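You operate a simulated robot arm through the tools that you are given. There is no shell and no other tool.

Carry out the task below with a simulated two-armed robot. There is one attempt and no reset: what you move stays moved.

JOB
Seal the housing named on the orange sign in a bag.
Fine: free the brake, draw the slider out, open the mouth, lay it in, close the mouth, push the slider back, put the brake on and seal.

The check looks at the end state, three seconds after you hand in, the way a careful person would. Anything else that was tipped, shoved, dropped, spilled or broken makes it a failure. Lids that push on must go on centred and level and be pressed home; caps that screw on are set level and turned clockwise until they are tight.

ROBOT AND FRAMES
Two 7-joint arms with fingered hands on one trunk that stands fixed in place. Base frame: the origin is at the foot of the trunk, x ahead of it, y to its left, z up. Readings come in mm, rad, newtons and seconds.
The left shoulder is at [70, 171, 1497], the right one opposite. Payload 5 kg a hand.
Tool frame (each hand has its own): the origin (TCP) lies between the finger pads and is the grasp point; the fingertips stand 43 mm ahead of it; z points along the fingers, y is the line along which they close. The gripper opens to 144 mm. The gripper's body begins 50 mm behind the TCP. The gripper is a hand of 5 fingers: y runs from the thumb to the fingers, the wrist lies at [-21, -124, -221] in the tool frame.
Orientation is told as [roll, pitch, yaw] about the base's x, y, z axes, in that order, counted from this pose: with the fingers straight down and the wrist toward the robot, the tool's x, y and z point along [0, 1, 0], [1, 0, 0] and [0, 0, -1] of the base frame.

CONTROLS
- The arms move only by the tool jog_arm. It takes "left_moves", "right_moves" or both (then of equal length, played together; a hand with none holds still); each is a list of rows, each an object (a shift or turn left out is 0) with "xyz": the shift along the tool's x, y, z in units of 400 mm (1.0 is 400 mm), a list of three; "turn": the turn, a rotation vector about the tool's x, y, z in units of 45 degrees (1.0 is 45 degrees), a list of three. In form: [{"xyz": [tx, ty, tz], "turn": [ax, ay, az]}, ...]. A call has 1 to 20 rows; each row is the pose to reach, as a shift and turn from the pose commanded when the call began, along the tool's axes at that moment. A call with a number of a shift or a turn outside -1 to 1 is refused whole. Rows are played at 5 a second. More than 50 mm and 0.15 rad between two rows, and nothing of the call is played. Where a pose cannot be reached the arm comes as near as it can. A force on the tool above 90 N (or 10 N above the force at the start of the call, whichever is more), or a blocked arm, ends the call early, and 0.2 s more pass. In this call time passes only in rows, and 0.2 s behind the last. It gives the time, the measured TCP pose, the force on the tool (base axes), the opening and the grip force at its end, in the units of the frame above (readings bear some noise), with the torque about the TCP (base axes, N m) and any sound that the robot's microphone picked up.
- Cameras (640 x 400 px; columns grow to the right, rows downward): "scene" is now at [120.8, -39, 1717.6]; the picture's right is [-0.48, -0.88, 0.00], its down [-0.62, 0.34, -0.71] and it looks along [0.62, -0.34, -0.71] (base axes); focal length 339 px, centre (320, 200). "left" rides on the left gripper at [-86, -108, -168] in its tool frame; the picture's right is [-0.80, -0.28, 0.53], its down [0.54, -0.73, 0.42] and it looks along [0.27, 0.63, 0.73] (tool axes); focal length 275 px, centre (320, 200). "right" rides on the right gripper at [86, -109, -167] in its tool frame; the picture's right is [-0.80, 0.28, -0.53], its down [-0.54, -0.73, 0.42] and it looks along [-0.27, 0.63, 0.73] (tool axes); focal length 275 px, centre (320, 200). There is no depth. A picture from a camera that has moved, and an enlarged one, comes with that camera's place and axes in the base frame and with its lens.
- capture(camera): a new picture of that camera. It takes no simulated time.
- move_column(by): slides the trunk up (or, below 0, down) by that many mm; the arms and the scene camera ride with it, the base frame stays. It gives what a move gives, with no picture.
- move_fingers(index, middle, ring, little, thumb_bend, thumb_turn, hand): sets how far each is bent, from 0 (flat) to 100 (curled in); at 30 the hand is open as for a grip, at 70 the pads meet at the TCP. One left out holds its place. A second passes; each finger stops where it meets its share of the squeeze, and holds until it gets a number again. It is the only way to open and close the hand. It gives what a move gives, with no picture; readings hold the bend of each and the force on index, middle, ring, little, thumb and palm. thumb_turn goes from beside the hand (0) to across from the fingers (100), as for a grip.
- pan_tilt(pan, tilt): turns the head with the scene camera to pan (to the left, within 1.501 rad either way) and tilt (down, from -0.506 to 1.204), counted from straight ahead of the robot. It gives what a move gives.
- zoom(camera, box): a new picture of the part [left, top, right, bottom] of that camera's present view, enlarged. It takes no simulated time.
- finish_job(): hands the job in; it is judged then, once.

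Places have to be worked out from the pictures, the camera data and where the tool is seen. Open the grippers and draw the arms clear of the work before you hand the job in, unless the task says otherwise.

The tools are called after ">>>" by a JSON object that holds its "op" and its "data". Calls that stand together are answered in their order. jog_arm: Moves the arms, as the interface text tells. Its arguments: {"type":"object","properties":{"left_moves":{"type":"array"},"right_moves":{"type":"array"}},"required":[]} The other tools are called the same way: move_column (by) slides the trunk up or down; move_fingers (index, middle, ring, little, thumb_bend, thumb_turn, hand) moves the fingers one by one; pan_tilt (pan, tilt) turns the head that bears the scene camera; capture (camera) takes a picture; zoom (camera, box) takes an enlarged picture of a part of a camera's view; finish_job () hands the job in.

At the start:

```text
t: 0.0
left_position: [830.7, -125.5, 1355.0]
left_orientation: [0.0, 0.0, 0.0]
left_wrist_force: [0.5, -0.3, -0.8]
left_moment: [0.01, 0.01, -0.01]
left_finger_gap: 143.6
left_finger_force: 0.1
left_shape: jaw
left_bend: [30.0, 30.0, 30.0, 30.0, 30.0, 98.0]
left_finger forces: [0.0, 0.0, 0.1, 0.0, 0.0, 0.0]
right_position: [380.7, -587.2, 1299.5]
right_orientation: [0.002, -0.001, 0.0]
right_wrist_force: [0.0, 0.1, 0.4]
right_moment: [-0.04, 0.01, -0.04]
right_finger_gap: 143.5
right_finger_force: 0.1
right_shape: jaw
right_bend: [30.0, 30.0, 30.0, 30.0, 30.0, 98.0]
right_finger forces: [0.0, 0.0, 0.0, 0.0, 0.0, 0.0]
trunk travel left (down, up): [-594.0, 346.0]
head pan, tilt: [-0.503, 0.784]
```

scene: 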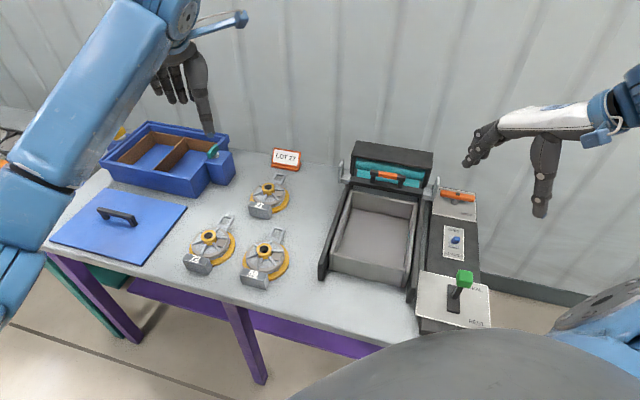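
right: 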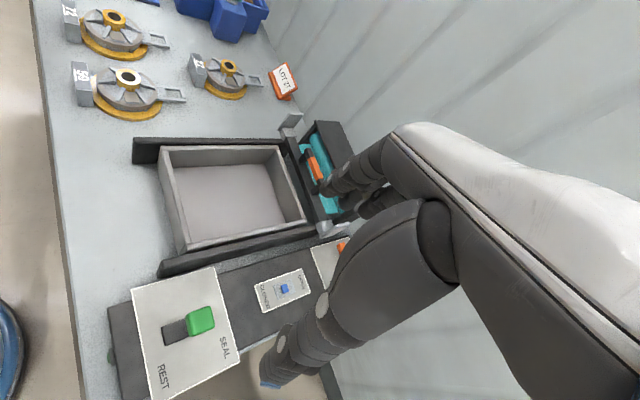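
left: 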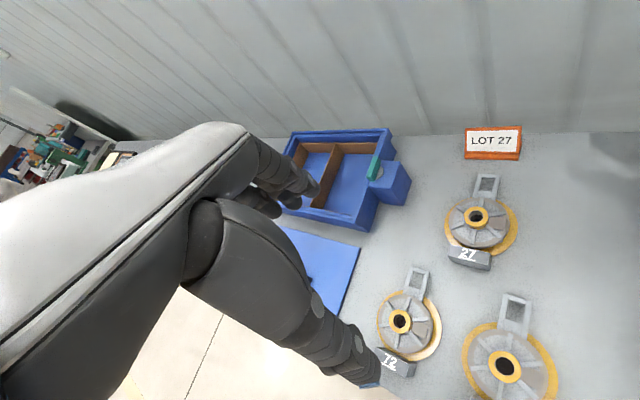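

I'll look closely at the sign, the housings and the bag-sealing machine before moving anything.

>>> {"op": "zoom", "data": {"camera": "scene", "box": [170, 140, 320, 300]}}

>>> {"op": "zoom", "data": {"camera": "scene", "box": [310, 130, 500, 340]}}

>>> {"op": "zoom", "data": {"camera": "left", "box": [340, 110, 600, 400]}}

>>> {"op": "zoom", "data": {"camera": "right", "box": [90, 100, 400, 400]}}

>>> {"op": "zoom", "data": {"camera": "right", "box": [40, 0, 310, 130]}}

```text
2.50 times, centred on (245, 220) of scene
camera zoom: at [120.8, -39.0, 1717.6], right [-0.48, -0.88, 0.0], down [-0.62, 0.34, -0.71], along [0.62, -0.34, -0.71], focal length 847 px, centre (508, 150)
```

zoom: 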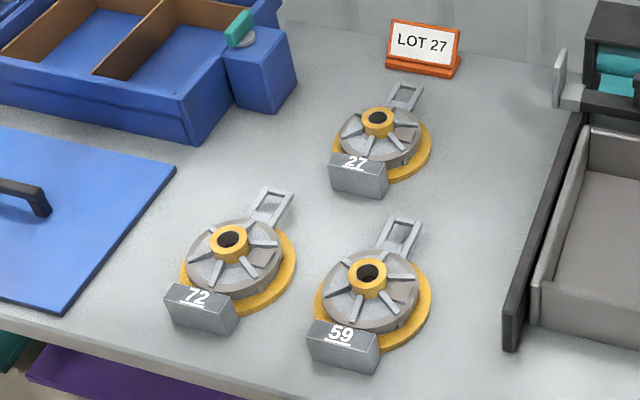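

```text
1.90 times, centred on (405, 235) of scene
camera zoom: at [120.8, -39.0, 1717.6], right [-0.48, -0.88, 0.0], down [-0.62, 0.34, -0.71], along [0.62, -0.34, -0.71], focal length 646 px, centre (158, 133)
```

zoom: 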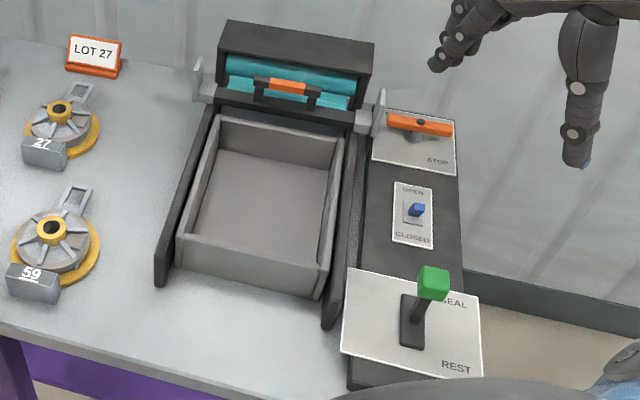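

```text
1.38 times, centred on (470, 255) of left
camera zoom: at [721.5, -212.1, 1521.9], right [-0.28, -0.8, -0.53], down [-0.73, 0.54, -0.42], along [0.63, 0.27, -0.73], focal length 380 px, centre (113, 124)
```

zoom: 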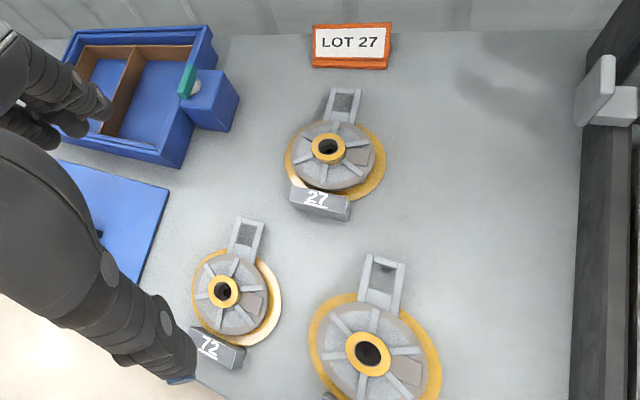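

```text
1.33 times, centred on (245, 250) of right
camera zoom: at [271.6, -500.5, 1468.5], right [0.28, -0.8, 0.53], down [-0.73, -0.54, -0.42], along [0.63, -0.27, -0.73], focal length 367 px, centre (420, 133)
```

zoom: 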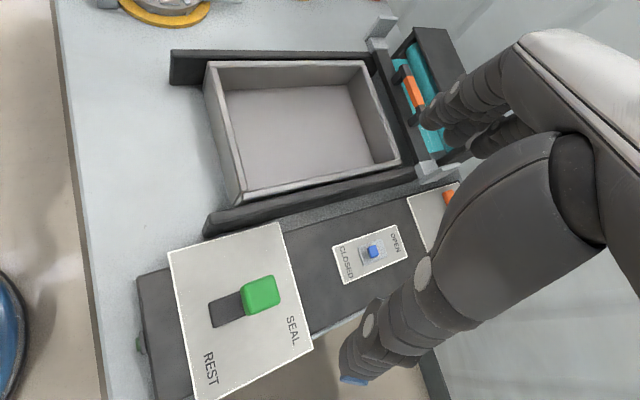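

```text
2.37 times, centred on (175, 65) of right
camera zoom: at [271.6, -500.5, 1468.5], right [0.28, -0.8, 0.53], down [-0.73, -0.54, -0.42], along [0.63, -0.27, -0.73], focal length 652 px, centre (664, 520)
```

zoom: 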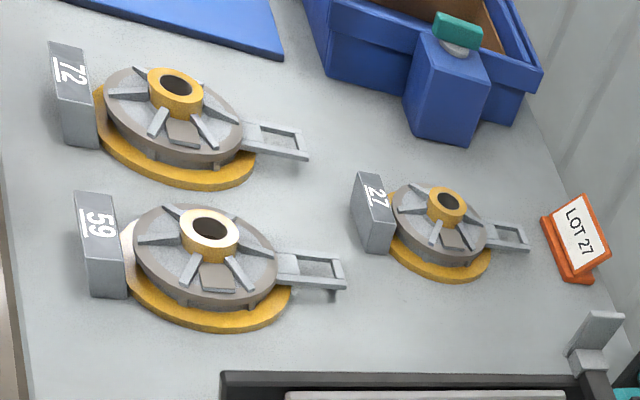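

The sign reads LOT 27, and one housing carries a 27 label. Next I'll look at the machine's controls in detail: brake lever, mouth switch, seal lever and slider handle.

>>> {"op": "zoom", "data": {"camera": "scene", "box": [425, 180, 485, 225]}}

>>> {"op": "zoom", "data": {"camera": "scene", "box": [425, 220, 485, 260]}}

>>> {"op": "zoom", "data": {"camera": "scene", "box": [405, 255, 500, 335]}}

>>> {"op": "zoom", "data": {"camera": "scene", "box": [330, 135, 450, 215]}}

>>> {"op": "zoom", "data": {"camera": "scene", "box": [230, 140, 310, 230]}}

```text
8.89 times, centred on (455, 202) of scene
camera zoom: at [120.8, -39.0, 1717.6], right [-0.48, -0.88, 0.0], down [-0.62, 0.34, -0.71], along [0.62, -0.34, -0.71], focal length 3013 px, centre (-880, 178)
```

zoom: 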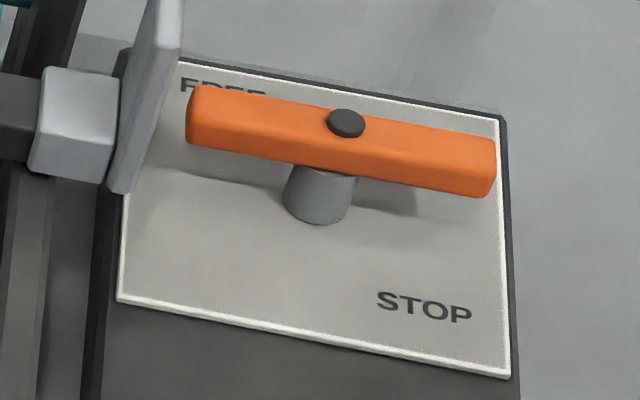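

```text
10.00 times, centred on (455, 240) of scene
camera zoom: at [120.8, -39.0, 1717.6], right [-0.48, -0.88, 0.0], down [-0.62, 0.34, -0.71], along [0.62, -0.34, -0.71], focal length 3389 px, centre (-1030, -200)
```

zoom: 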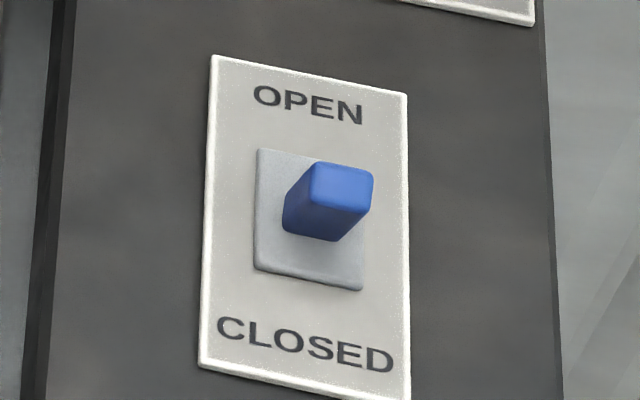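

```text
5.00 times, centred on (452, 295) of scene
camera zoom: at [120.8, -39.0, 1717.6], right [-0.48, -0.88, 0.0], down [-0.62, 0.34, -0.71], along [0.62, -0.34, -0.71], focal length 1695 px, centre (-342, -275)
```

zoom: 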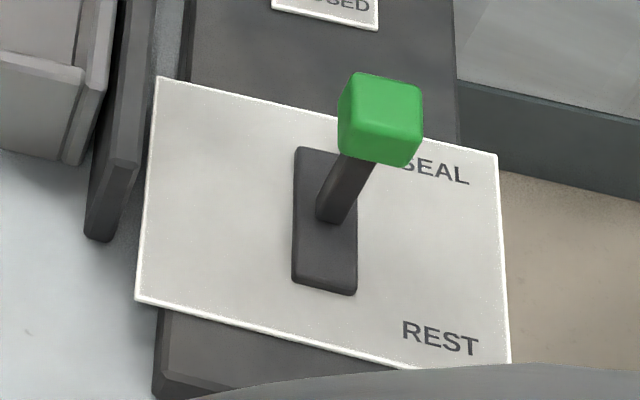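

```text
5.00 times, centred on (390, 175) of scene
camera zoom: at [120.8, -39.0, 1717.6], right [-0.48, -0.88, 0.0], down [-0.62, 0.34, -0.71], along [0.62, -0.34, -0.71], focal length 1695 px, centre (-30, 325)
```

zoom: 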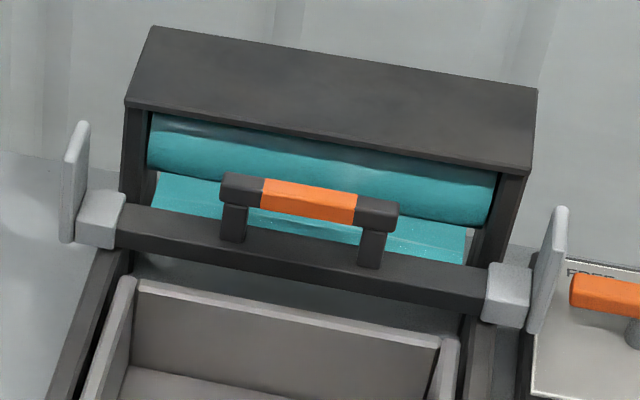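

```text
4.44 times, centred on (270, 185) of scene
camera zoom: at [120.8, -39.0, 1717.6], right [-0.48, -0.88, 0.0], down [-0.62, 0.34, -0.71], along [0.62, -0.34, -0.71], focal length 1506 px, centre (542, 267)
```

zoom: 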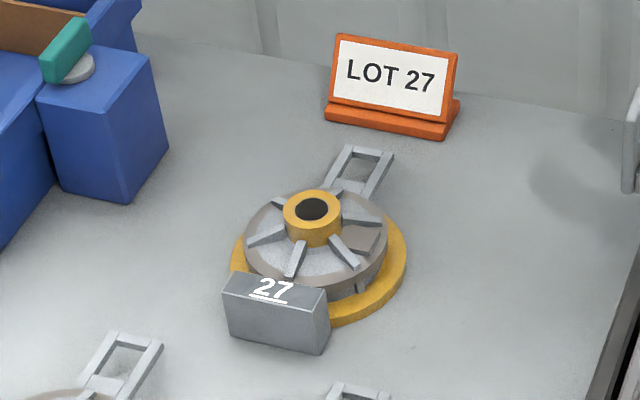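

The machine sits about 45° to the base, with outward along roughly [-0.71, 0.70]. The slider handle is near (741, -629, 1005), the brake bar near (625, -852, 915), and the seal lever near (353, -575, 972). I'll yaw the right hand -45° in free air so its camera sees the machine unblocked.

>>> {"op": "jog_arm", "data": {"right_moves": [{"turn": [0, 0, 0.16]}, {"turn": [0, 0, 0.33]}, {"turn": [0, 0, 0.5]}, {"turn": [0, 0, 0.67]}, {"turn": [0, 0, 0.84]}, {"turn": [0, 0, 1.0]}]}}

>>> {"op": "capture", "data": {"camera": "right"}}

>>> {"op": "capture", "data": {"camera": "scene"}}

```text
t: 1.4
left_position: [832.4, -125.5, 1353.8]
left_orientation: [0.0, 0.003, 0.0]
left_wrist_force: [0.0, 0.8, -0.2]
left_moment: [0.0, 0.04, -0.02]
left_finger_gap: 143.3
left_finger_force: 0.1
left_shape: jaw
left_bend: [30.0, 30.0, 30.0, 30.0, 30.0, 98.0]
left_finger forces: [0.0, 0.0, 0.0, 0.1, 0.0, 0.0]
right_position: [389.8, -597.4, 1300.1]
right_orientation: [0.0, 0.005, -0.788]
right_wrist_force: [0.4, -0.2, 0.1]
right_moment: [0.01, 0.04, 0.03]
right_finger_gap: 143.5
right_finger_force: 0.1
right_shape: jaw
right_bend: [30.0, 30.0, 30.0, 30.0, 30.0, 98.0]
right_finger forces: [0.0, 0.0, 0.0, 0.1, 0.0, 0.1]
right hand out of reach, approached as far as the arm can: row 5, 6
trunk travel left (down, up): [-594.0, 346.0]
head pan, tilt: [-0.503, 0.784]
```

```text
taken
camera right: at [374.8, -460.7, 1470.2], right [-0.36, -0.77, 0.53], down [-0.9, 0.13, -0.42], along [0.25, -0.63, -0.74], focal length 275 px, centre (320, 200)
```

right: 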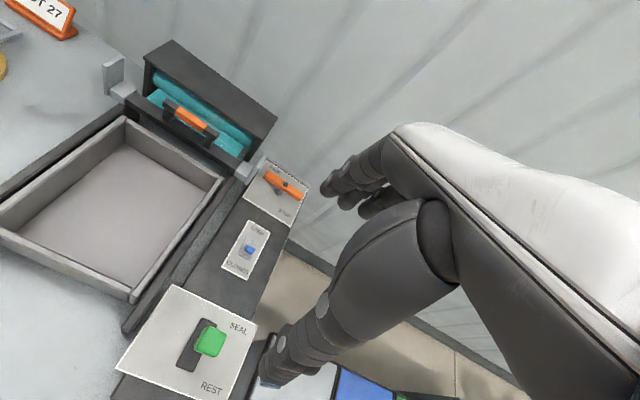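

```text
taken
camera scene: at [122.6, -38.7, 1717.4], right [-0.48, -0.88, 0.0], down [-0.62, 0.34, -0.71], along [0.62, -0.34, -0.71], focal length 339 px, centre (320, 200)
```

scene: 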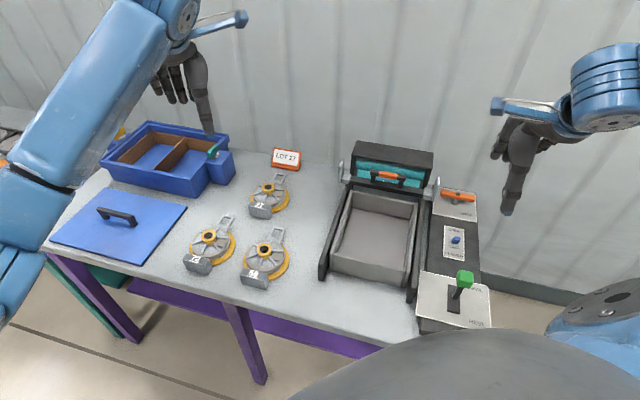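

The right camera now sees the whole machine. I'll zoom into each control.

>>> {"op": "zoom", "data": {"camera": "right", "box": [235, 150, 325, 230]}}

>>> {"op": "zoom", "data": {"camera": "right", "box": [215, 210, 285, 285]}}

>>> {"op": "zoom", "data": {"camera": "right", "box": [110, 275, 270, 400]}}

>>> {"op": "zoom", "data": {"camera": "right", "box": [90, 30, 290, 190]}}

```text
5.00 times, centred on (280, 190) of right
camera zoom: at [374.8, -460.7, 1470.2], right [-0.36, -0.77, 0.53], down [-0.9, 0.13, -0.42], along [0.25, -0.63, -0.74], focal length 1376 px, centre (520, 250)
```

zoom: 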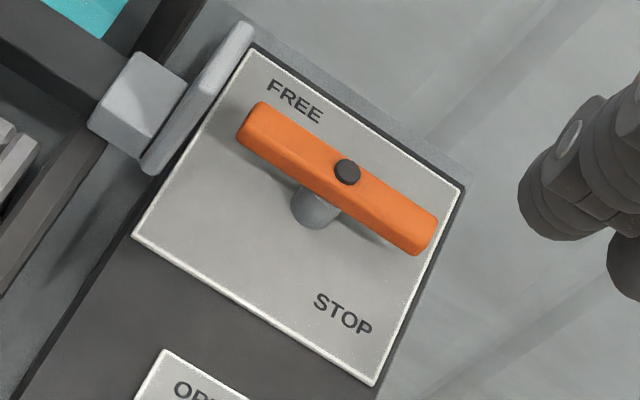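

```text
5.33 times, centred on (250, 248) of right
camera zoom: at [374.8, -460.7, 1470.2], right [-0.36, -0.77, 0.53], down [-0.9, 0.13, -0.42], along [0.25, -0.63, -0.74], focal length 1468 px, centre (693, -53)
```

zoom: 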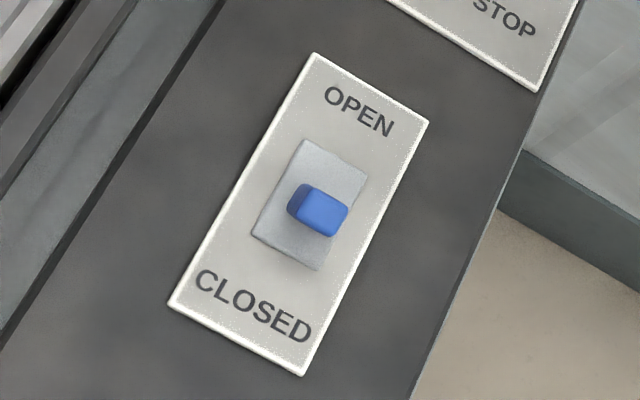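

```text
3.20 times, centred on (190, 338) of right
camera zoom: at [374.8, -460.7, 1470.2], right [-0.36, -0.77, 0.53], down [-0.9, 0.13, -0.42], along [0.25, -0.63, -0.74], focal length 881 px, centre (736, -240)
```

zoom: 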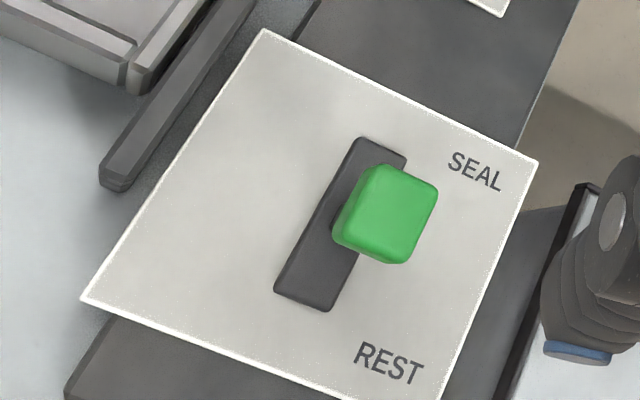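

```text
2.50 times, centred on (190, 110) of right
camera zoom: at [374.8, -460.7, 1470.2], right [-0.36, -0.77, 0.53], down [-0.9, 0.13, -0.42], along [0.25, -0.63, -0.74], focal length 688 px, centre (645, 425)
```

zoom: 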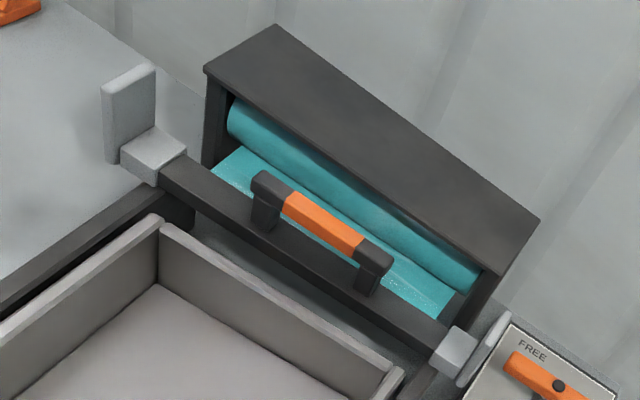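

The toggle leans to CLOSED, the seal lever stands about upright, and the brake bar lies across with its right end by STOP, so the brake looks on. The far points need a lower trunk for reach, so I'll first check the left arm's clearance by turning the head.

>>> {"op": "pan_tilt", "data": {"pan": 0.35, "tilt": 0.75}}

>>> {"op": "capture", "data": {"camera": "scene"}}

```text
t: 2.6
left_position: [832.3, -126.1, 1354.6]
left_orientation: [-0.001, 0.0, -0.001]
left_wrist_force: [-0.1, 0.0, -0.2]
left_moment: [-0.02, -0.03, 0.06]
left_finger_gap: 143.7
left_finger_force: 0.0
left_shape: jaw
left_bend: [30.0, 30.0, 30.0, 30.0, 30.0, 98.0]
left_finger forces: [0.1, 0.0, 0.1, 0.0, 0.1, 0.0]
right_position: [388.4, -598.7, 1301.6]
right_orientation: [0.0, 0.005, -0.784]
right_wrist_force: [-0.6, -0.8, -0.3]
right_moment: [0.01, 0.02, -0.01]
right_finger_gap: 143.6
right_finger_force: 0.0
right_shape: jaw
right_bend: [30.0, 30.0, 30.0, 30.0, 30.0, 98.0]
right_finger forces: [0.0, 0.1, 0.0, 0.0, 0.0, 0.0]
trunk travel left (down, up): [-594.0, 346.0]
head pan, tilt: [0.351, 0.75]
```

```text
taken
camera scene: at [127.5, 28.6, 1720.3], right [0.34, -0.94, 0.0], down [-0.64, -0.23, -0.73], along [0.69, 0.25, -0.68], focal length 339 px, centre (320, 200)
```

scene: 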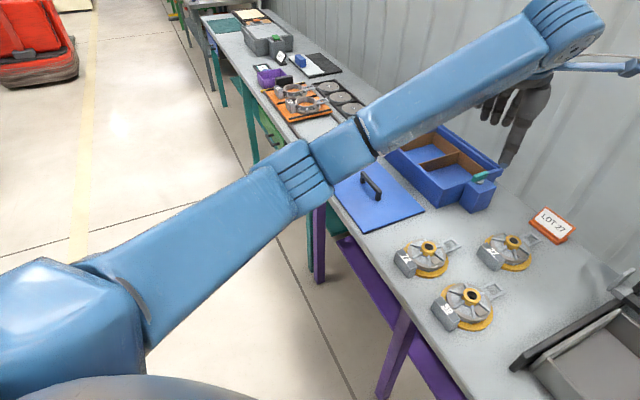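

The left arm is clear, but it hangs over the housings. I'll draw it back and to the left before lowering the trunk.

>>> {"op": "jog_arm", "data": {"left_moves": [{"xyz": [0.08, -0.057, 0]}, {"xyz": [0.16, -0.114, 0]}, {"xyz": [0.24, -0.171, 0]}, {"xyz": [0.32, -0.228, 0]}, {"xyz": [0.4, -0.285, 0]}, {"xyz": [0.48, -0.342, 0]}, {"xyz": [0.56, -0.4, 0]}, {"xyz": [0.64, -0.455, 0]}]}}

>>> {"op": "capture", "data": {"camera": "scene"}}

>>> {"op": "capture", "data": {"camera": "left"}}

```text
t: 4.4
left_position: [646.9, 132.6, 1352.0]
left_orientation: [-0.002, -0.001, -0.002]
left_wrist_force: [0.0, -0.1, 0.7]
left_moment: [-0.01, -0.02, -0.01]
left_finger_gap: 143.5
left_finger_force: 0.1
left_shape: jaw
left_bend: [30.0, 30.0, 30.0, 30.0, 30.0, 98.0]
left_finger forces: [0.0, 0.1, 0.1, 0.1, 0.0, 0.1]
right_position: [386.3, -596.1, 1302.6]
right_orientation: [0.0, 0.003, -0.785]
right_wrist_force: [0.3, -0.1, 0.6]
right_moment: [-0.04, -0.06, -0.03]
right_finger_gap: 143.6
right_finger_force: 0.0
right_shape: jaw
right_bend: [30.0, 30.0, 30.0, 30.0, 30.0, 98.0]
right_finger forces: [0.1, 0.1, 0.0, 0.0, 0.0, 0.0]
trunk travel left (down, up): [-594.0, 346.0]
head pan, tilt: [0.351, 0.75]
```

```text
taken
camera scene: at [125.6, 32.1, 1720.4], right [0.34, -0.94, 0.0], down [-0.64, -0.24, -0.73], along [0.69, 0.25, -0.68], focal length 339 px, centre (320, 200)
```

scene: 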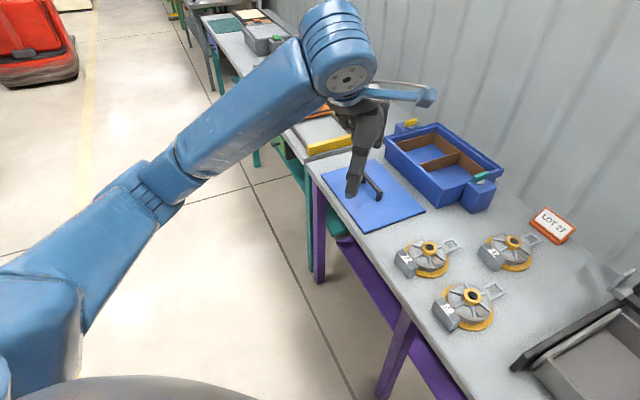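

```text
taken
camera left: at [537.6, 46.4, 1520.4], right [-0.28, -0.8, -0.53], down [-0.73, 0.54, -0.42], along [0.63, 0.27, -0.73], focal length 275 px, centre (320, 200)
```

left: 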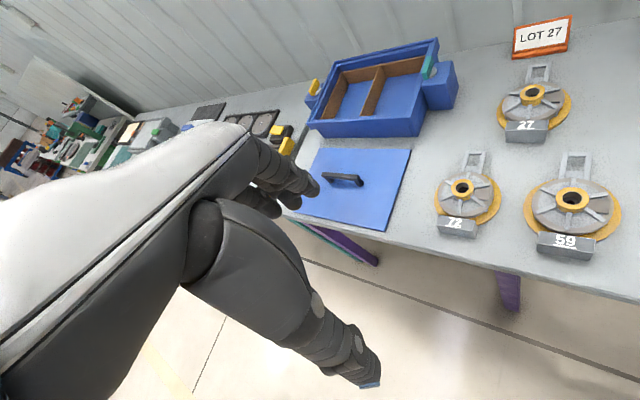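

The left hand is off the table now. Next I'll move the right hand over the tray, away from the green lever, and then lower the trunk.

>>> {"op": "jog_arm", "data": {"right_moves": [{"xyz": [0.09, 0.045, 0]}, {"xyz": [0.18, 0.09, 0]}, {"xyz": [0.27, 0.135, 0]}, {"xyz": [0.36, 0.18, 0]}, {"xyz": [0.45, 0.225, 0]}, {"xyz": [0.54, 0.27, 0]}]}}

>>> {"op": "pan_tilt", "data": {"pan": -0.6, "tilt": 0.8}}

>>> {"op": "move_column", "data": {"by": -230}}

>>> {"op": "capture", "data": {"camera": "scene"}}

>>> {"op": "capture", "data": {"camera": "right"}}

>>> {"op": "capture", "data": {"camera": "left"}}

```text
t: 6.0
left_position: [655.7, 132.5, 1350.1]
left_orientation: [-0.002, 0.005, -0.001]
left_wrist_force: [1.1, 0.3, -0.2]
left_moment: [-0.04, 0.11, 0.0]
left_finger_gap: 143.7
left_finger_force: 0.0
left_shape: jaw
left_bend: [30.0, 30.0, 30.0, 30.0, 30.0, 98.0]
left_finger forces: [0.1, 0.0, 0.0, 0.0, 0.1, 0.1]
right_position: [611.3, -553.9, 1320.9]
right_orientation: [-0.053, -0.047, -0.823]
right_wrist_force: [-0.4, 1.0, -0.2]
right_moment: [-0.08, 0.08, 0.02]
right_finger_gap: 144.3
right_finger_force: 0.1
right_shape: jaw
right_bend: [30.0, 30.0, 30.0, 30.0, 30.0, 97.0]
right_finger forces: [0.0, 0.0, 0.0, 0.1, 0.0, 0.1]
trunk travel left (down, up): [-594.0, 346.0]
head pan, tilt: [0.351, 0.75]
stopped in row 6 (right hand): the arm was blocked; the commanded pose is now the measured one
```

```text
t: 7.2
left_position: [648.9, 130.2, 1352.1]
left_orientation: [0.0, 0.0, 0.001]
left_wrist_force: [0.4, -0.3, -0.7]
left_moment: [-0.01, 0.0, 0.01]
left_finger_gap: 143.9
left_finger_force: 0.1
left_shape: jaw
left_bend: [30.0, 30.0, 30.0, 30.0, 30.0, 98.0]
left_finger forces: [0.0, 0.1, 0.0, 0.0, 0.0, 0.1]
right_position: [606.0, -555.5, 1321.3]
right_orientation: [-0.052, -0.049, -0.821]
right_wrist_force: [0.7, 0.2, 0.0]
right_moment: [0.02, 0.02, -0.02]
right_finger_gap: 144.0
right_finger_force: 0.0
right_shape: jaw
right_bend: [30.0, 30.0, 30.0, 30.0, 30.0, 97.0]
right_finger forces: [0.0, 0.1, 0.0, 0.1, 0.0, 0.1]
trunk travel left (down, up): [-594.0, 346.0]
head pan, tilt: [-0.6, 0.799]
```

```text
t: 9.6
left_position: [648.4, 130.5, 1123.7]
left_orientation: [0.002, -0.001, -0.001]
left_wrist_force: [0.3, -0.7, 0.2]
left_moment: [-0.03, 0.0, 0.07]
left_finger_gap: 143.9
left_finger_force: 0.0
left_shape: jaw
left_bend: [30.0, 30.0, 30.0, 30.0, 30.0, 98.0]
left_finger forces: [0.0, 0.0, 0.0, 0.0, 0.0, 0.1]
right_position: [605.4, -554.6, 1091.4]
right_orientation: [-0.047, -0.047, -0.822]
right_wrist_force: [-0.5, 0.1, 0.5]
right_moment: [0.02, 0.0, 0.01]
right_finger_gap: 144.1
right_finger_force: 0.0
right_shape: jaw
right_bend: [30.0, 30.0, 30.0, 30.0, 30.0, 97.0]
right_finger forces: [0.0, 0.0, 0.1, 0.1, 0.0, 0.0]
trunk travel left (down, up): [-364.0, 576.0]
head pan, tilt: [-0.6, 0.799]
```

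```text
taken
camera scene: at [115.8, -45.2, 1486.4], right [-0.56, -0.83, 0.0], down [-0.59, 0.41, -0.7], along [0.58, -0.39, -0.72], focal length 339 px, centre (320, 200)
```

scene: 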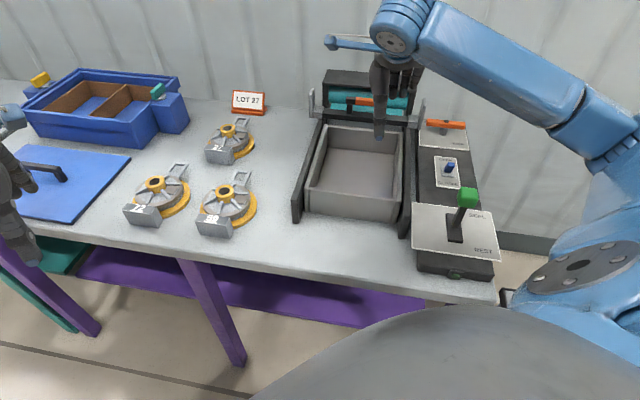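

```text
taken
camera right: at [595.7, -405.7, 1250.2], right [-0.39, -0.71, 0.59], down [-0.89, 0.14, -0.43], along [0.23, -0.69, -0.69], focal length 275 px, centre (320, 200)
```

right: 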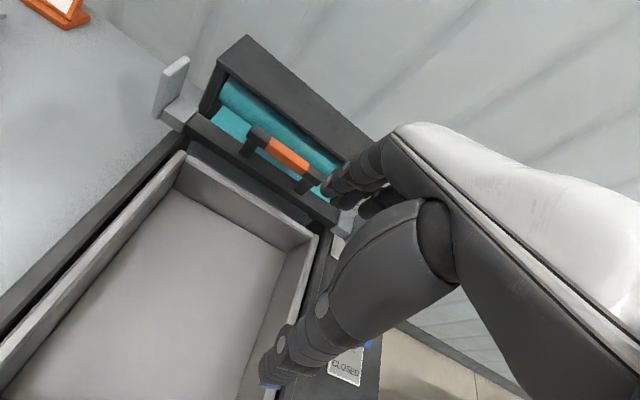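

```text
taken
camera left: at [539.1, 43.6, 1290.1], right [-0.28, -0.8, -0.53], down [-0.73, 0.54, -0.42], along [0.63, 0.27, -0.73], focal length 275 px, centre (320, 200)
```

left: 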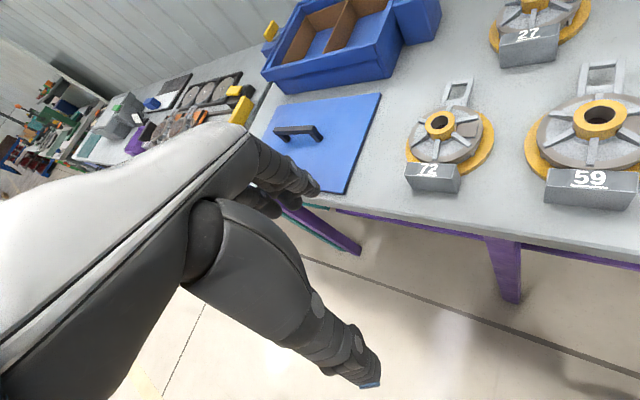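

The arm tilted slightly when it hit its limit, so I'll level the right hand back to a clean -45° yaw. Then I'll take zoomed views to triangulate the controls.

>>> {"op": "jog_arm", "data": {"right_moves": [{"xyz": [0, -0.05, -0.05], "turn": [0.031, 0.03, -0.024]}, {"xyz": [0, -0.1, -0.05], "turn": [0.0617, 0.0598, -0.047]}, {"xyz": [0.05, -0.2, -0.05], "turn": [0.0617, 0.0598, -0.047]}, {"xyz": [0.1, -0.3, -0.05], "turn": [0.0617, 0.0598, -0.047]}]}}

>>> {"op": "capture", "data": {"camera": "right"}}

>>> {"op": "zoom", "data": {"camera": "scene", "box": [290, 60, 500, 200]}}

>>> {"op": "zoom", "data": {"camera": "scene", "box": [410, 110, 480, 155]}}

>>> {"op": "zoom", "data": {"camera": "scene", "box": [400, 145, 510, 285]}}

```text
t: 10.6
left_position: [647.3, 130.8, 1122.4]
left_orientation: [-0.002, 0.001, 0.001]
left_wrist_force: [-0.6, 0.1, 0.4]
left_moment: [-0.02, -0.02, 0.01]
left_finger_gap: 143.5
left_finger_force: 0.0
left_shape: jaw
left_bend: [30.0, 30.0, 30.0, 30.0, 30.0, 98.0]
left_finger forces: [0.0, 0.0, 0.0, 0.1, 0.0, 0.0]
right_position: [552.9, -436.7, 1104.4]
right_orientation: [-0.004, 0.0, -0.787]
right_wrist_force: [0.4, -0.4, -1.3]
right_moment: [-0.07, -0.06, -0.05]
right_finger_gap: 144.1
right_finger_force: 0.1
right_shape: jaw
right_bend: [30.0, 30.0, 30.0, 30.0, 30.0, 98.0]
right_finger forces: [0.0, 0.0, 0.0, 0.1, 0.1, 0.0]
trunk travel left (down, up): [-364.0, 576.0]
head pan, tilt: [-0.6, 0.799]
```

```text
taken
camera right: at [537.6, -298.9, 1273.7], right [-0.36, -0.76, 0.54], down [-0.9, 0.13, -0.42], along [0.25, -0.63, -0.73], focal length 275 px, centre (320, 200)
```

right: 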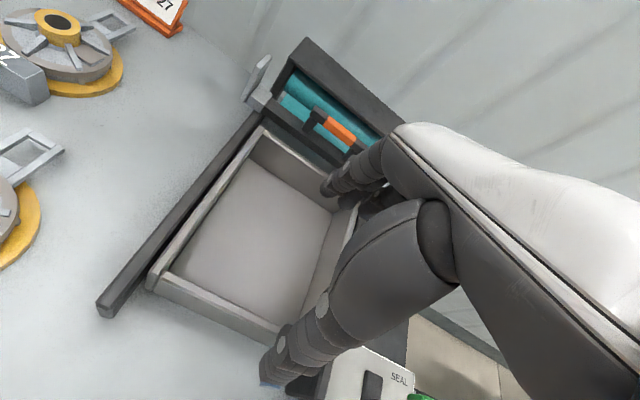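

```text
2.86 times, centred on (395, 130) of scene
camera zoom: at [115.3, -43.5, 1486.5], right [-0.57, -0.82, 0.0], down [-0.59, 0.4, -0.7], along [0.58, -0.39, -0.72], focal length 968 px, centre (106, 400)
```

zoom: 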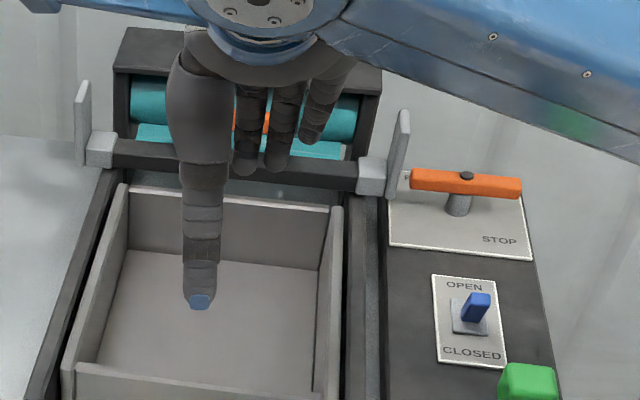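

```text
8.89 times, centred on (445, 132) of scene
camera zoom: at [115.3, -43.5, 1486.5], right [-0.57, -0.82, 0.0], down [-0.59, 0.4, -0.7], along [0.58, -0.39, -0.72], focal length 3013 px, centre (-791, 800)
```

zoom: 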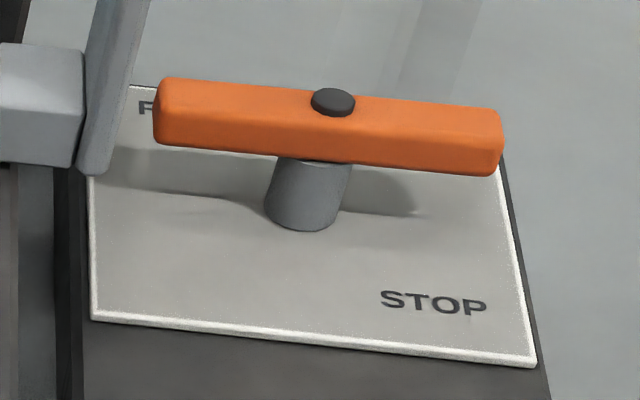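

```text
2.86 times, centred on (455, 215) of scene
camera zoom: at [115.3, -43.5, 1486.5], right [-0.57, -0.82, 0.0], down [-0.59, 0.4, -0.7], along [0.58, -0.39, -0.72], focal length 968 px, centre (-66, 157)
```

zoom: 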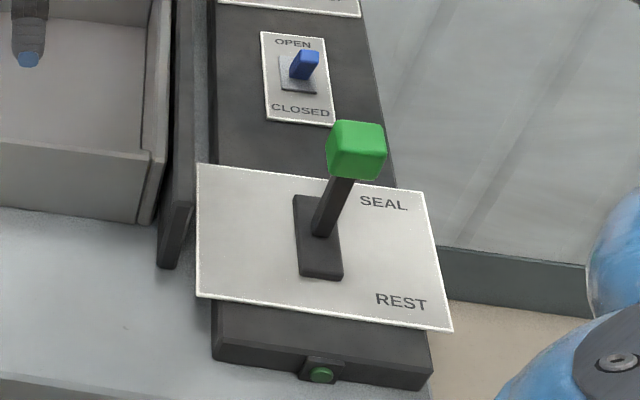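

Brake pivot works out at about (614, -834), bar top z about 931, plate z about 888, with the bar lying across. I'll move the right hand over the panel side and shape it into a pointing index finger, then look at it.

>>> {"op": "jog_arm", "data": {"right_moves": [{"xyz": [-0.088, 0.06, 0.0]}, {"xyz": [-0.176, 0.12, 0.0]}, {"xyz": [-0.264, 0.18, 0.0]}, {"xyz": [-0.352, 0.24, 0.0]}, {"xyz": [-0.44, 0.3, 0.0]}, {"xyz": [-0.528, 0.36, 0.0]}, {"xyz": [-0.616, 0.42, 0.0]}, {"xyz": [-0.705, 0.48, 0.0]}]}}

>>> {"op": "move_fingers", "data": {"hand": "right", "index": 45, "middle": 100, "ring": 100, "little": 100}}

>>> {"op": "capture", "data": {"camera": "scene"}}

>>> {"op": "capture", "data": {"camera": "right"}}

```text
t: 12.4
left_position: [648.6, 129.8, 1122.5]
left_orientation: [0.0, 0.0, 0.0]
left_wrist_force: [0.6, -0.5, -0.5]
left_moment: [0.03, -0.04, 0.02]
left_finger_gap: 143.9
left_finger_force: 0.0
left_shape: jaw
left_bend: [30.0, 30.0, 30.0, 30.0, 30.0, 98.0]
left_finger forces: [0.0, 0.0, 0.1, 0.0, 0.0, 0.0]
right_position: [486.1, -774.6, 1102.2]
right_orientation: [-0.003, 0.002, -0.788]
right_wrist_force: [0.0, -1.3, -1.0]
right_moment: [0.06, 0.03, -0.05]
right_finger_gap: 144.1
right_finger_force: 0.0
right_shape: jaw
right_bend: [30.0, 30.0, 30.0, 30.0, 30.0, 98.0]
right_finger forces: [0.0, 0.0, 0.0, 0.0, 0.0, 0.1]
trunk travel left (down, up): [-364.0, 576.0]
head pan, tilt: [-0.6, 0.799]
```

```text
t: 13.4
left_position: [648.3, 130.1, 1121.3]
left_orientation: [0.0, 0.001, 0.0]
left_wrist_force: [-0.3, 0.1, -0.5]
left_moment: [-0.03, 0.0, -0.03]
left_finger_gap: 143.6
left_finger_force: 0.0
left_shape: jaw
left_bend: [30.0, 30.0, 30.0, 30.0, 30.0, 98.0]
left_finger forces: [0.0, 0.1, 0.1, 0.0, 0.0, 0.0]
right_position: [486.8, -775.1, 1102.5]
right_orientation: [-0.002, 0.003, -0.787]
right_wrist_force: [-0.2, -0.3, -0.6]
right_moment: [0.01, -0.03, 0.02]
right_finger_gap: 123.3
right_finger_force: 0.0
right_shape: fingers
right_bend: [45.0, 100.0, 100.0, 100.0, 30.0, 98.0]
right_finger forces: [0.0, 0.0, 0.1, 0.1, 0.0, 0.0]
trunk travel left (down, up): [-364.0, 576.0]
head pan, tilt: [-0.6, 0.799]
```

```text
taken
camera scene: at [115.8, -45.5, 1486.3], right [-0.56, -0.83, 0.0], down [-0.59, 0.41, -0.7], along [0.58, -0.39, -0.72], focal length 339 px, centre (320, 200)
```

scene: 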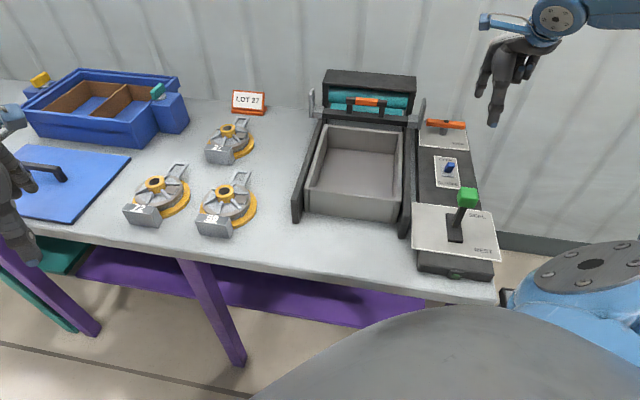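

```text
taken
camera right: at [473.1, -636.2, 1271.8], right [-0.36, -0.76, 0.54], down [-0.9, 0.13, -0.42], along [0.25, -0.63, -0.73], focal length 275 px, centre (320, 200)
```

right: 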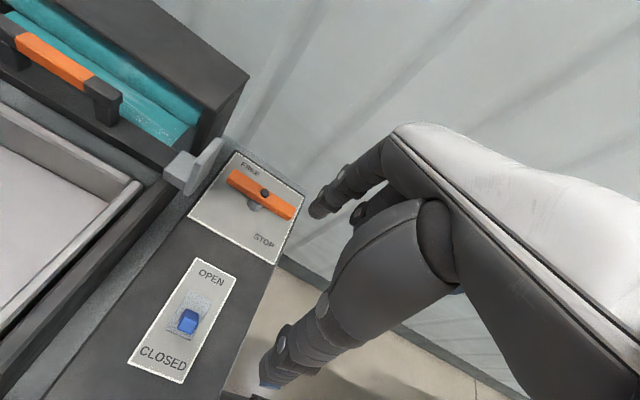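

I'll zoom on the hand shape to see where the index fingertip is.

>>> {"op": "zoom", "data": {"camera": "scene", "box": [460, 10, 560, 140]}}

>>> {"op": "zoom", "data": {"camera": "right", "box": [220, 120, 460, 400]}}

>>> {"op": "zoom", "data": {"camera": "scene", "box": [300, 60, 430, 150]}}

>>> {"op": "zoom", "data": {"camera": "right", "box": [0, 0, 320, 220]}}

```text
3.08 times, centred on (510, 75) of scene
camera zoom: at [115.8, -45.5, 1486.3], right [-0.56, -0.83, 0.0], down [-0.59, 0.41, -0.7], along [0.58, -0.39, -0.72], focal length 1043 px, centre (-265, 585)
```

zoom: 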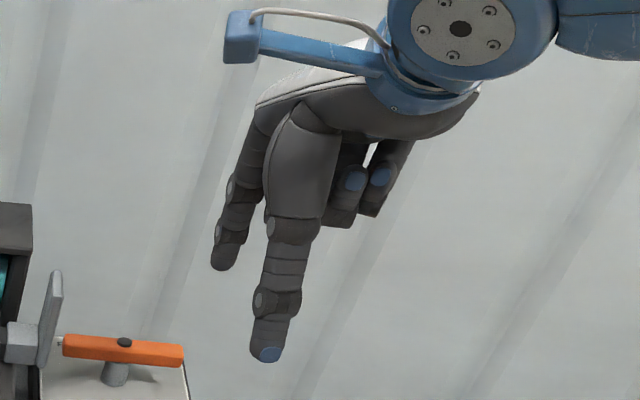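

```text
1.43 times, centred on (340, 260) of right
camera zoom: at [473.1, -636.2, 1271.8], right [-0.36, -0.76, 0.54], down [-0.9, 0.13, -0.42], along [0.25, -0.63, -0.73], focal length 393 px, centre (291, 114)
```

zoom: 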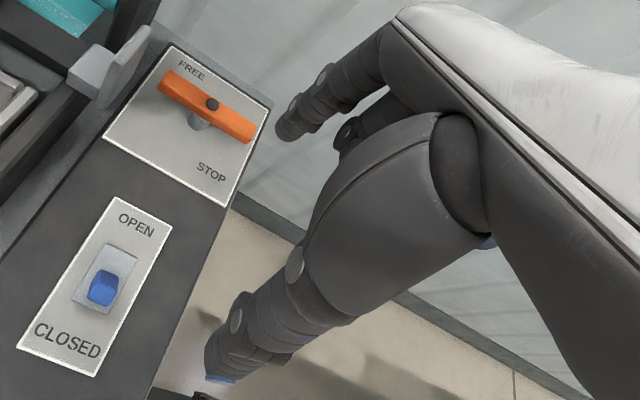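

```text
4.44 times, centred on (365, 105) of scene
camera zoom: at [115.8, -45.5, 1486.3], right [-0.56, -0.83, 0.0], down [-0.59, 0.41, -0.7], along [0.58, -0.39, -0.72], focal length 1506 px, centre (120, 622)
```

zoom: 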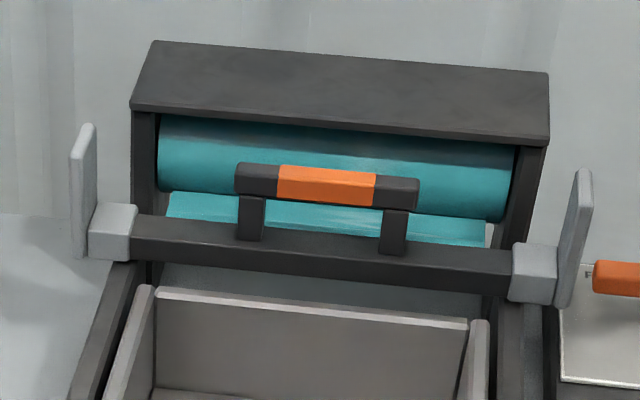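

```text
1.82 times, centred on (160, 110) of right
camera zoom: at [473.1, -636.2, 1271.8], right [-0.36, -0.76, 0.54], down [-0.9, 0.13, -0.42], along [0.25, -0.63, -0.73], focal length 500 px, centre (611, 364)
```

zoom: 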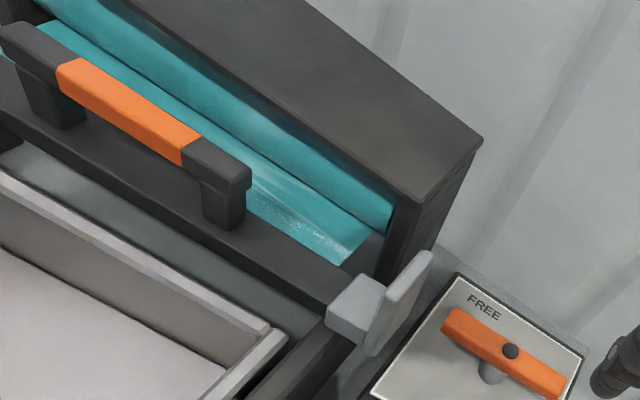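

The index tip sits at about (+13, +47, +38) in the tool frame. I'll lower it beside the near side of the bar's right end, just short of contact, and check.

>>> {"op": "jog_arm", "data": {"right_moves": [{"xyz": [-0.007, 0.057, 0.05]}, {"xyz": [-0.014, 0.114, 0.12]}, {"xyz": [-0.014, 0.114, 0.21]}, {"xyz": [-0.014, 0.114, 0.3]}, {"xyz": [-0.014, 0.114, 0.36]}, {"xyz": [-0.014, 0.114, 0.4]}]}}

>>> {"op": "capture", "data": {"camera": "right"}}

>>> {"op": "zoom", "data": {"camera": "scene", "box": [400, 60, 520, 160]}}

```text
t: 14.8
left_position: [648.7, 130.5, 1122.8]
left_orientation: [-0.001, 0.001, 0.001]
left_wrist_force: [0.1, -0.4, -0.6]
left_moment: [0.04, 0.04, -0.01]
left_finger_gap: 143.6
left_finger_force: 0.0
left_shape: jaw
left_bend: [30.0, 30.0, 30.0, 30.0, 30.0, 98.0]
left_finger forces: [0.0, 0.1, 0.0, 0.0, 0.0, 0.1]
right_position: [516.2, -811.4, 943.8]
right_orientation: [-0.004, 0.001, -0.787]
right_wrist_force: [-0.5, -1.6, 0.2]
right_moment: [0.03, 0.02, -0.01]
right_finger_gap: 123.0
right_finger_force: 0.0
right_shape: fingers
right_bend: [45.0, 100.0, 100.0, 100.0, 30.0, 98.0]
right_finger forces: [0.0, 0.1, 0.1, 0.1, 0.1, 0.1]
trunk travel left (down, up): [-364.0, 576.0]
head pan, tilt: [-0.6, 0.799]
```

```text
taken
camera right: at [502.8, -673.2, 1112.4], right [-0.36, -0.76, 0.54], down [-0.9, 0.13, -0.42], along [0.25, -0.63, -0.73], focal length 275 px, centre (320, 200)
```

right: 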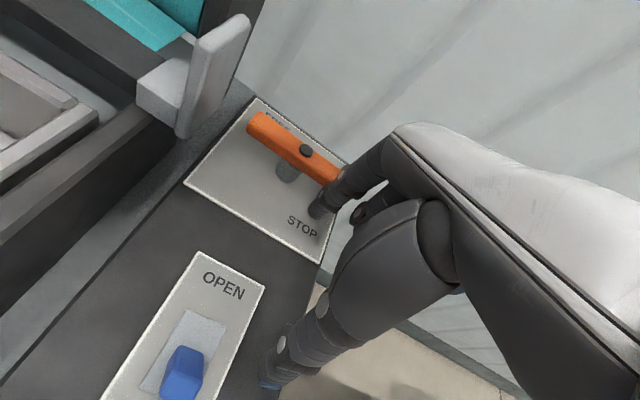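

```text
4.00 times, centred on (460, 110) of scene
camera zoom: at [116.2, -45.5, 1486.3], right [-0.56, -0.83, 0.0], down [-0.59, 0.41, -0.7], along [0.57, -0.39, -0.72], focal length 1356 px, centre (-240, 560)
```

zoom: 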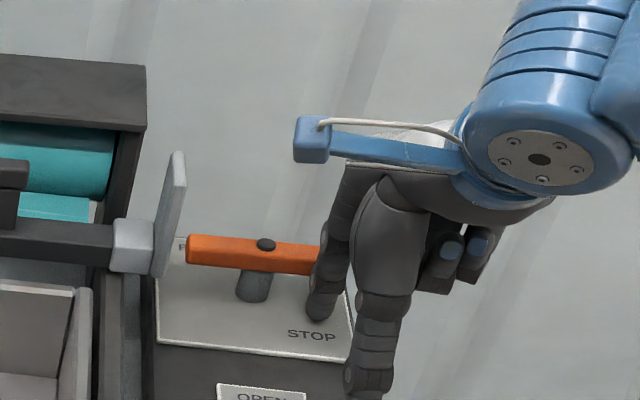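

The index finger stands clear in front of the bar's right end. I'll push it toward the far side along an arc, stopping about halfway to check that it turns.

>>> {"op": "jog_arm", "data": {"right_moves": [{"xyz": [0, 0.03, 0]}, {"xyz": [-0.003, 0.06, 0]}, {"xyz": [-0.008, 0.08, 0]}, {"xyz": [-0.011, 0.1, 0]}, {"xyz": [-0.009, 0.12, 0]}, {"xyz": [-0.005, 0.138, 0]}]}}

>>> {"op": "zoom", "data": {"camera": "scene", "box": [400, 60, 520, 160]}}

>>> {"op": "zoom", "data": {"camera": "right", "box": [130, 50, 400, 290]}}

```text
t: 16.2
left_position: [648.3, 130.7, 1121.0]
left_orientation: [-0.001, -0.001, 0.0]
left_wrist_force: [-0.3, -0.6, -0.1]
left_moment: [0.02, 0.01, -0.02]
left_finger_gap: 143.8
left_finger_force: 0.0
left_shape: jaw
left_bend: [30.0, 30.0, 30.0, 30.0, 30.0, 98.0]
left_finger forces: [0.1, 0.0, 0.0, 0.1, 0.0, 0.0]
right_position: [554.2, -851.6, 942.6]
right_orientation: [-0.002, 0.004, -0.788]
right_wrist_force: [-1.9, 0.8, 0.5]
right_moment: [0.02, -0.01, -0.02]
right_finger_gap: 121.1
right_finger_force: 0.6
right_shape: fingers
right_bend: [46.0, 100.0, 100.0, 100.0, 30.0, 98.0]
right_finger forces: [1.7, 0.0, 0.0, 0.1, 0.1, 0.0]
trunk travel left (down, up): [-364.0, 576.0]
head pan, tilt: [-0.6, 0.799]
```

```text
4.00 times, centred on (460, 110) of scene
camera zoom: at [115.9, -45.6, 1486.3], right [-0.57, -0.83, 0.0], down [-0.59, 0.41, -0.7], along [0.57, -0.39, -0.72], focal length 1356 px, centre (-240, 560)
```

zoom: 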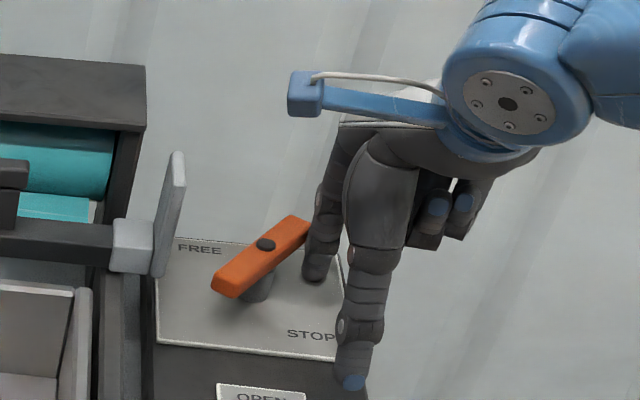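

```text
1.67 times, centred on (265, 170) of right
camera zoom: at [540.1, -713.4, 1111.0], right [-0.36, -0.76, 0.54], down [-0.9, 0.13, -0.42], along [0.25, -0.63, -0.73], focal length 459 px, centre (412, 250)
```

zoom: 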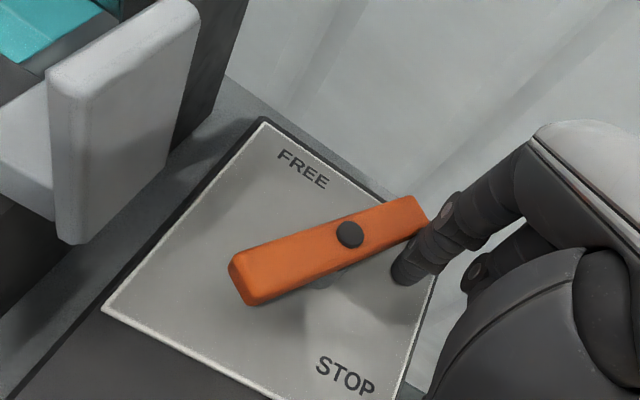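

The bar turns freely at about 2 N and is now around 45°. I'll continue the arc until it lies along the slide direction.

>>> {"op": "jog_arm", "data": {"right_moves": [{"xyz": [0.01, 0.02, 0]}, {"xyz": [0.022, 0.036, 0]}, {"xyz": [0.04, 0.05, 0]}, {"xyz": [0.058, 0.06, 0]}, {"xyz": [0.07, 0.063, 0]}, {"xyz": [0.082, 0.063, 0]}]}}

>>> {"op": "zoom", "data": {"camera": "scene", "box": [400, 60, 520, 160]}}

>>> {"op": "zoom", "data": {"camera": "right", "box": [100, 50, 370, 290]}}

```text
t: 17.6
left_position: [646.3, 129.1, 1124.6]
left_orientation: [0.0, -0.003, -0.001]
left_wrist_force: [-0.2, 0.2, 0.8]
left_moment: [-0.04, 0.01, -0.03]
left_finger_gap: 143.7
left_finger_force: 0.0
left_shape: jaw
left_bend: [30.0, 30.0, 30.0, 30.0, 30.0, 98.0]
left_finger forces: [0.0, 0.0, 0.1, 0.1, 0.0, 0.0]
right_position: [593.0, -848.7, 943.4]
right_orientation: [-0.005, 0.002, -0.79]
right_wrist_force: [-15.4, -10.7, 3.1]
right_moment: [-0.15, 0.03, -0.92]
right_finger_gap: 120.2
right_finger_force: 9.2
right_shape: fingers
right_bend: [46.0, 100.0, 100.0, 100.0, 30.0, 98.0]
right_finger forces: [19.0, 0.0, 0.0, 0.0, 0.1, 0.0]
trunk travel left (down, up): [-364.0, 576.0]
head pan, tilt: [-0.6, 0.799]
```

```text
4.00 times, centred on (460, 110) of scene
camera zoom: at [113.5, -46.7, 1486.5], right [-0.57, -0.82, 0.0], down [-0.59, 0.41, -0.7], along [0.58, -0.39, -0.72], focal length 1356 px, centre (-240, 560)
```

zoom: 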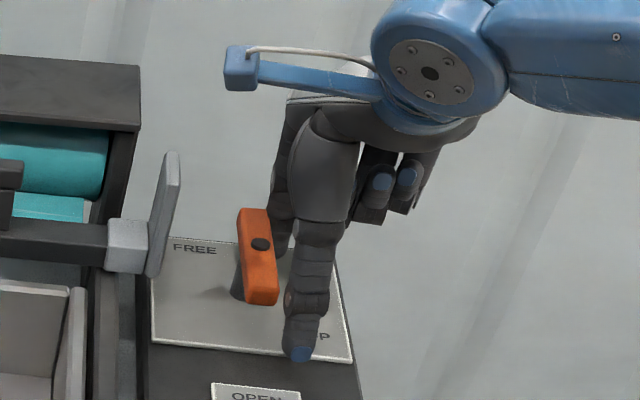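

```text
1.67 times, centred on (235, 170) of right
camera zoom: at [578.3, -709.8, 1111.5], right [-0.36, -0.76, 0.54], down [-0.9, 0.13, -0.42], along [0.25, -0.64, -0.73], focal length 459 px, centre (462, 250)
```

zoom: 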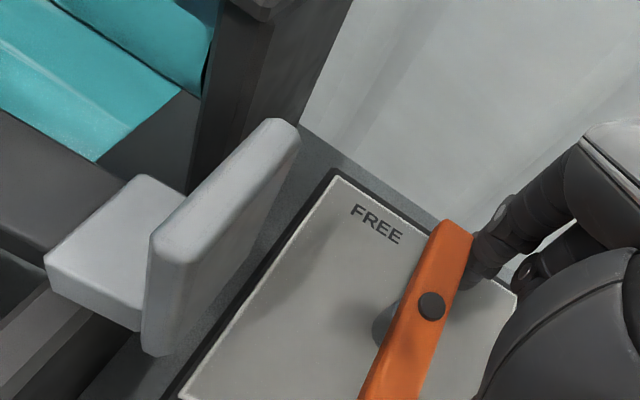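

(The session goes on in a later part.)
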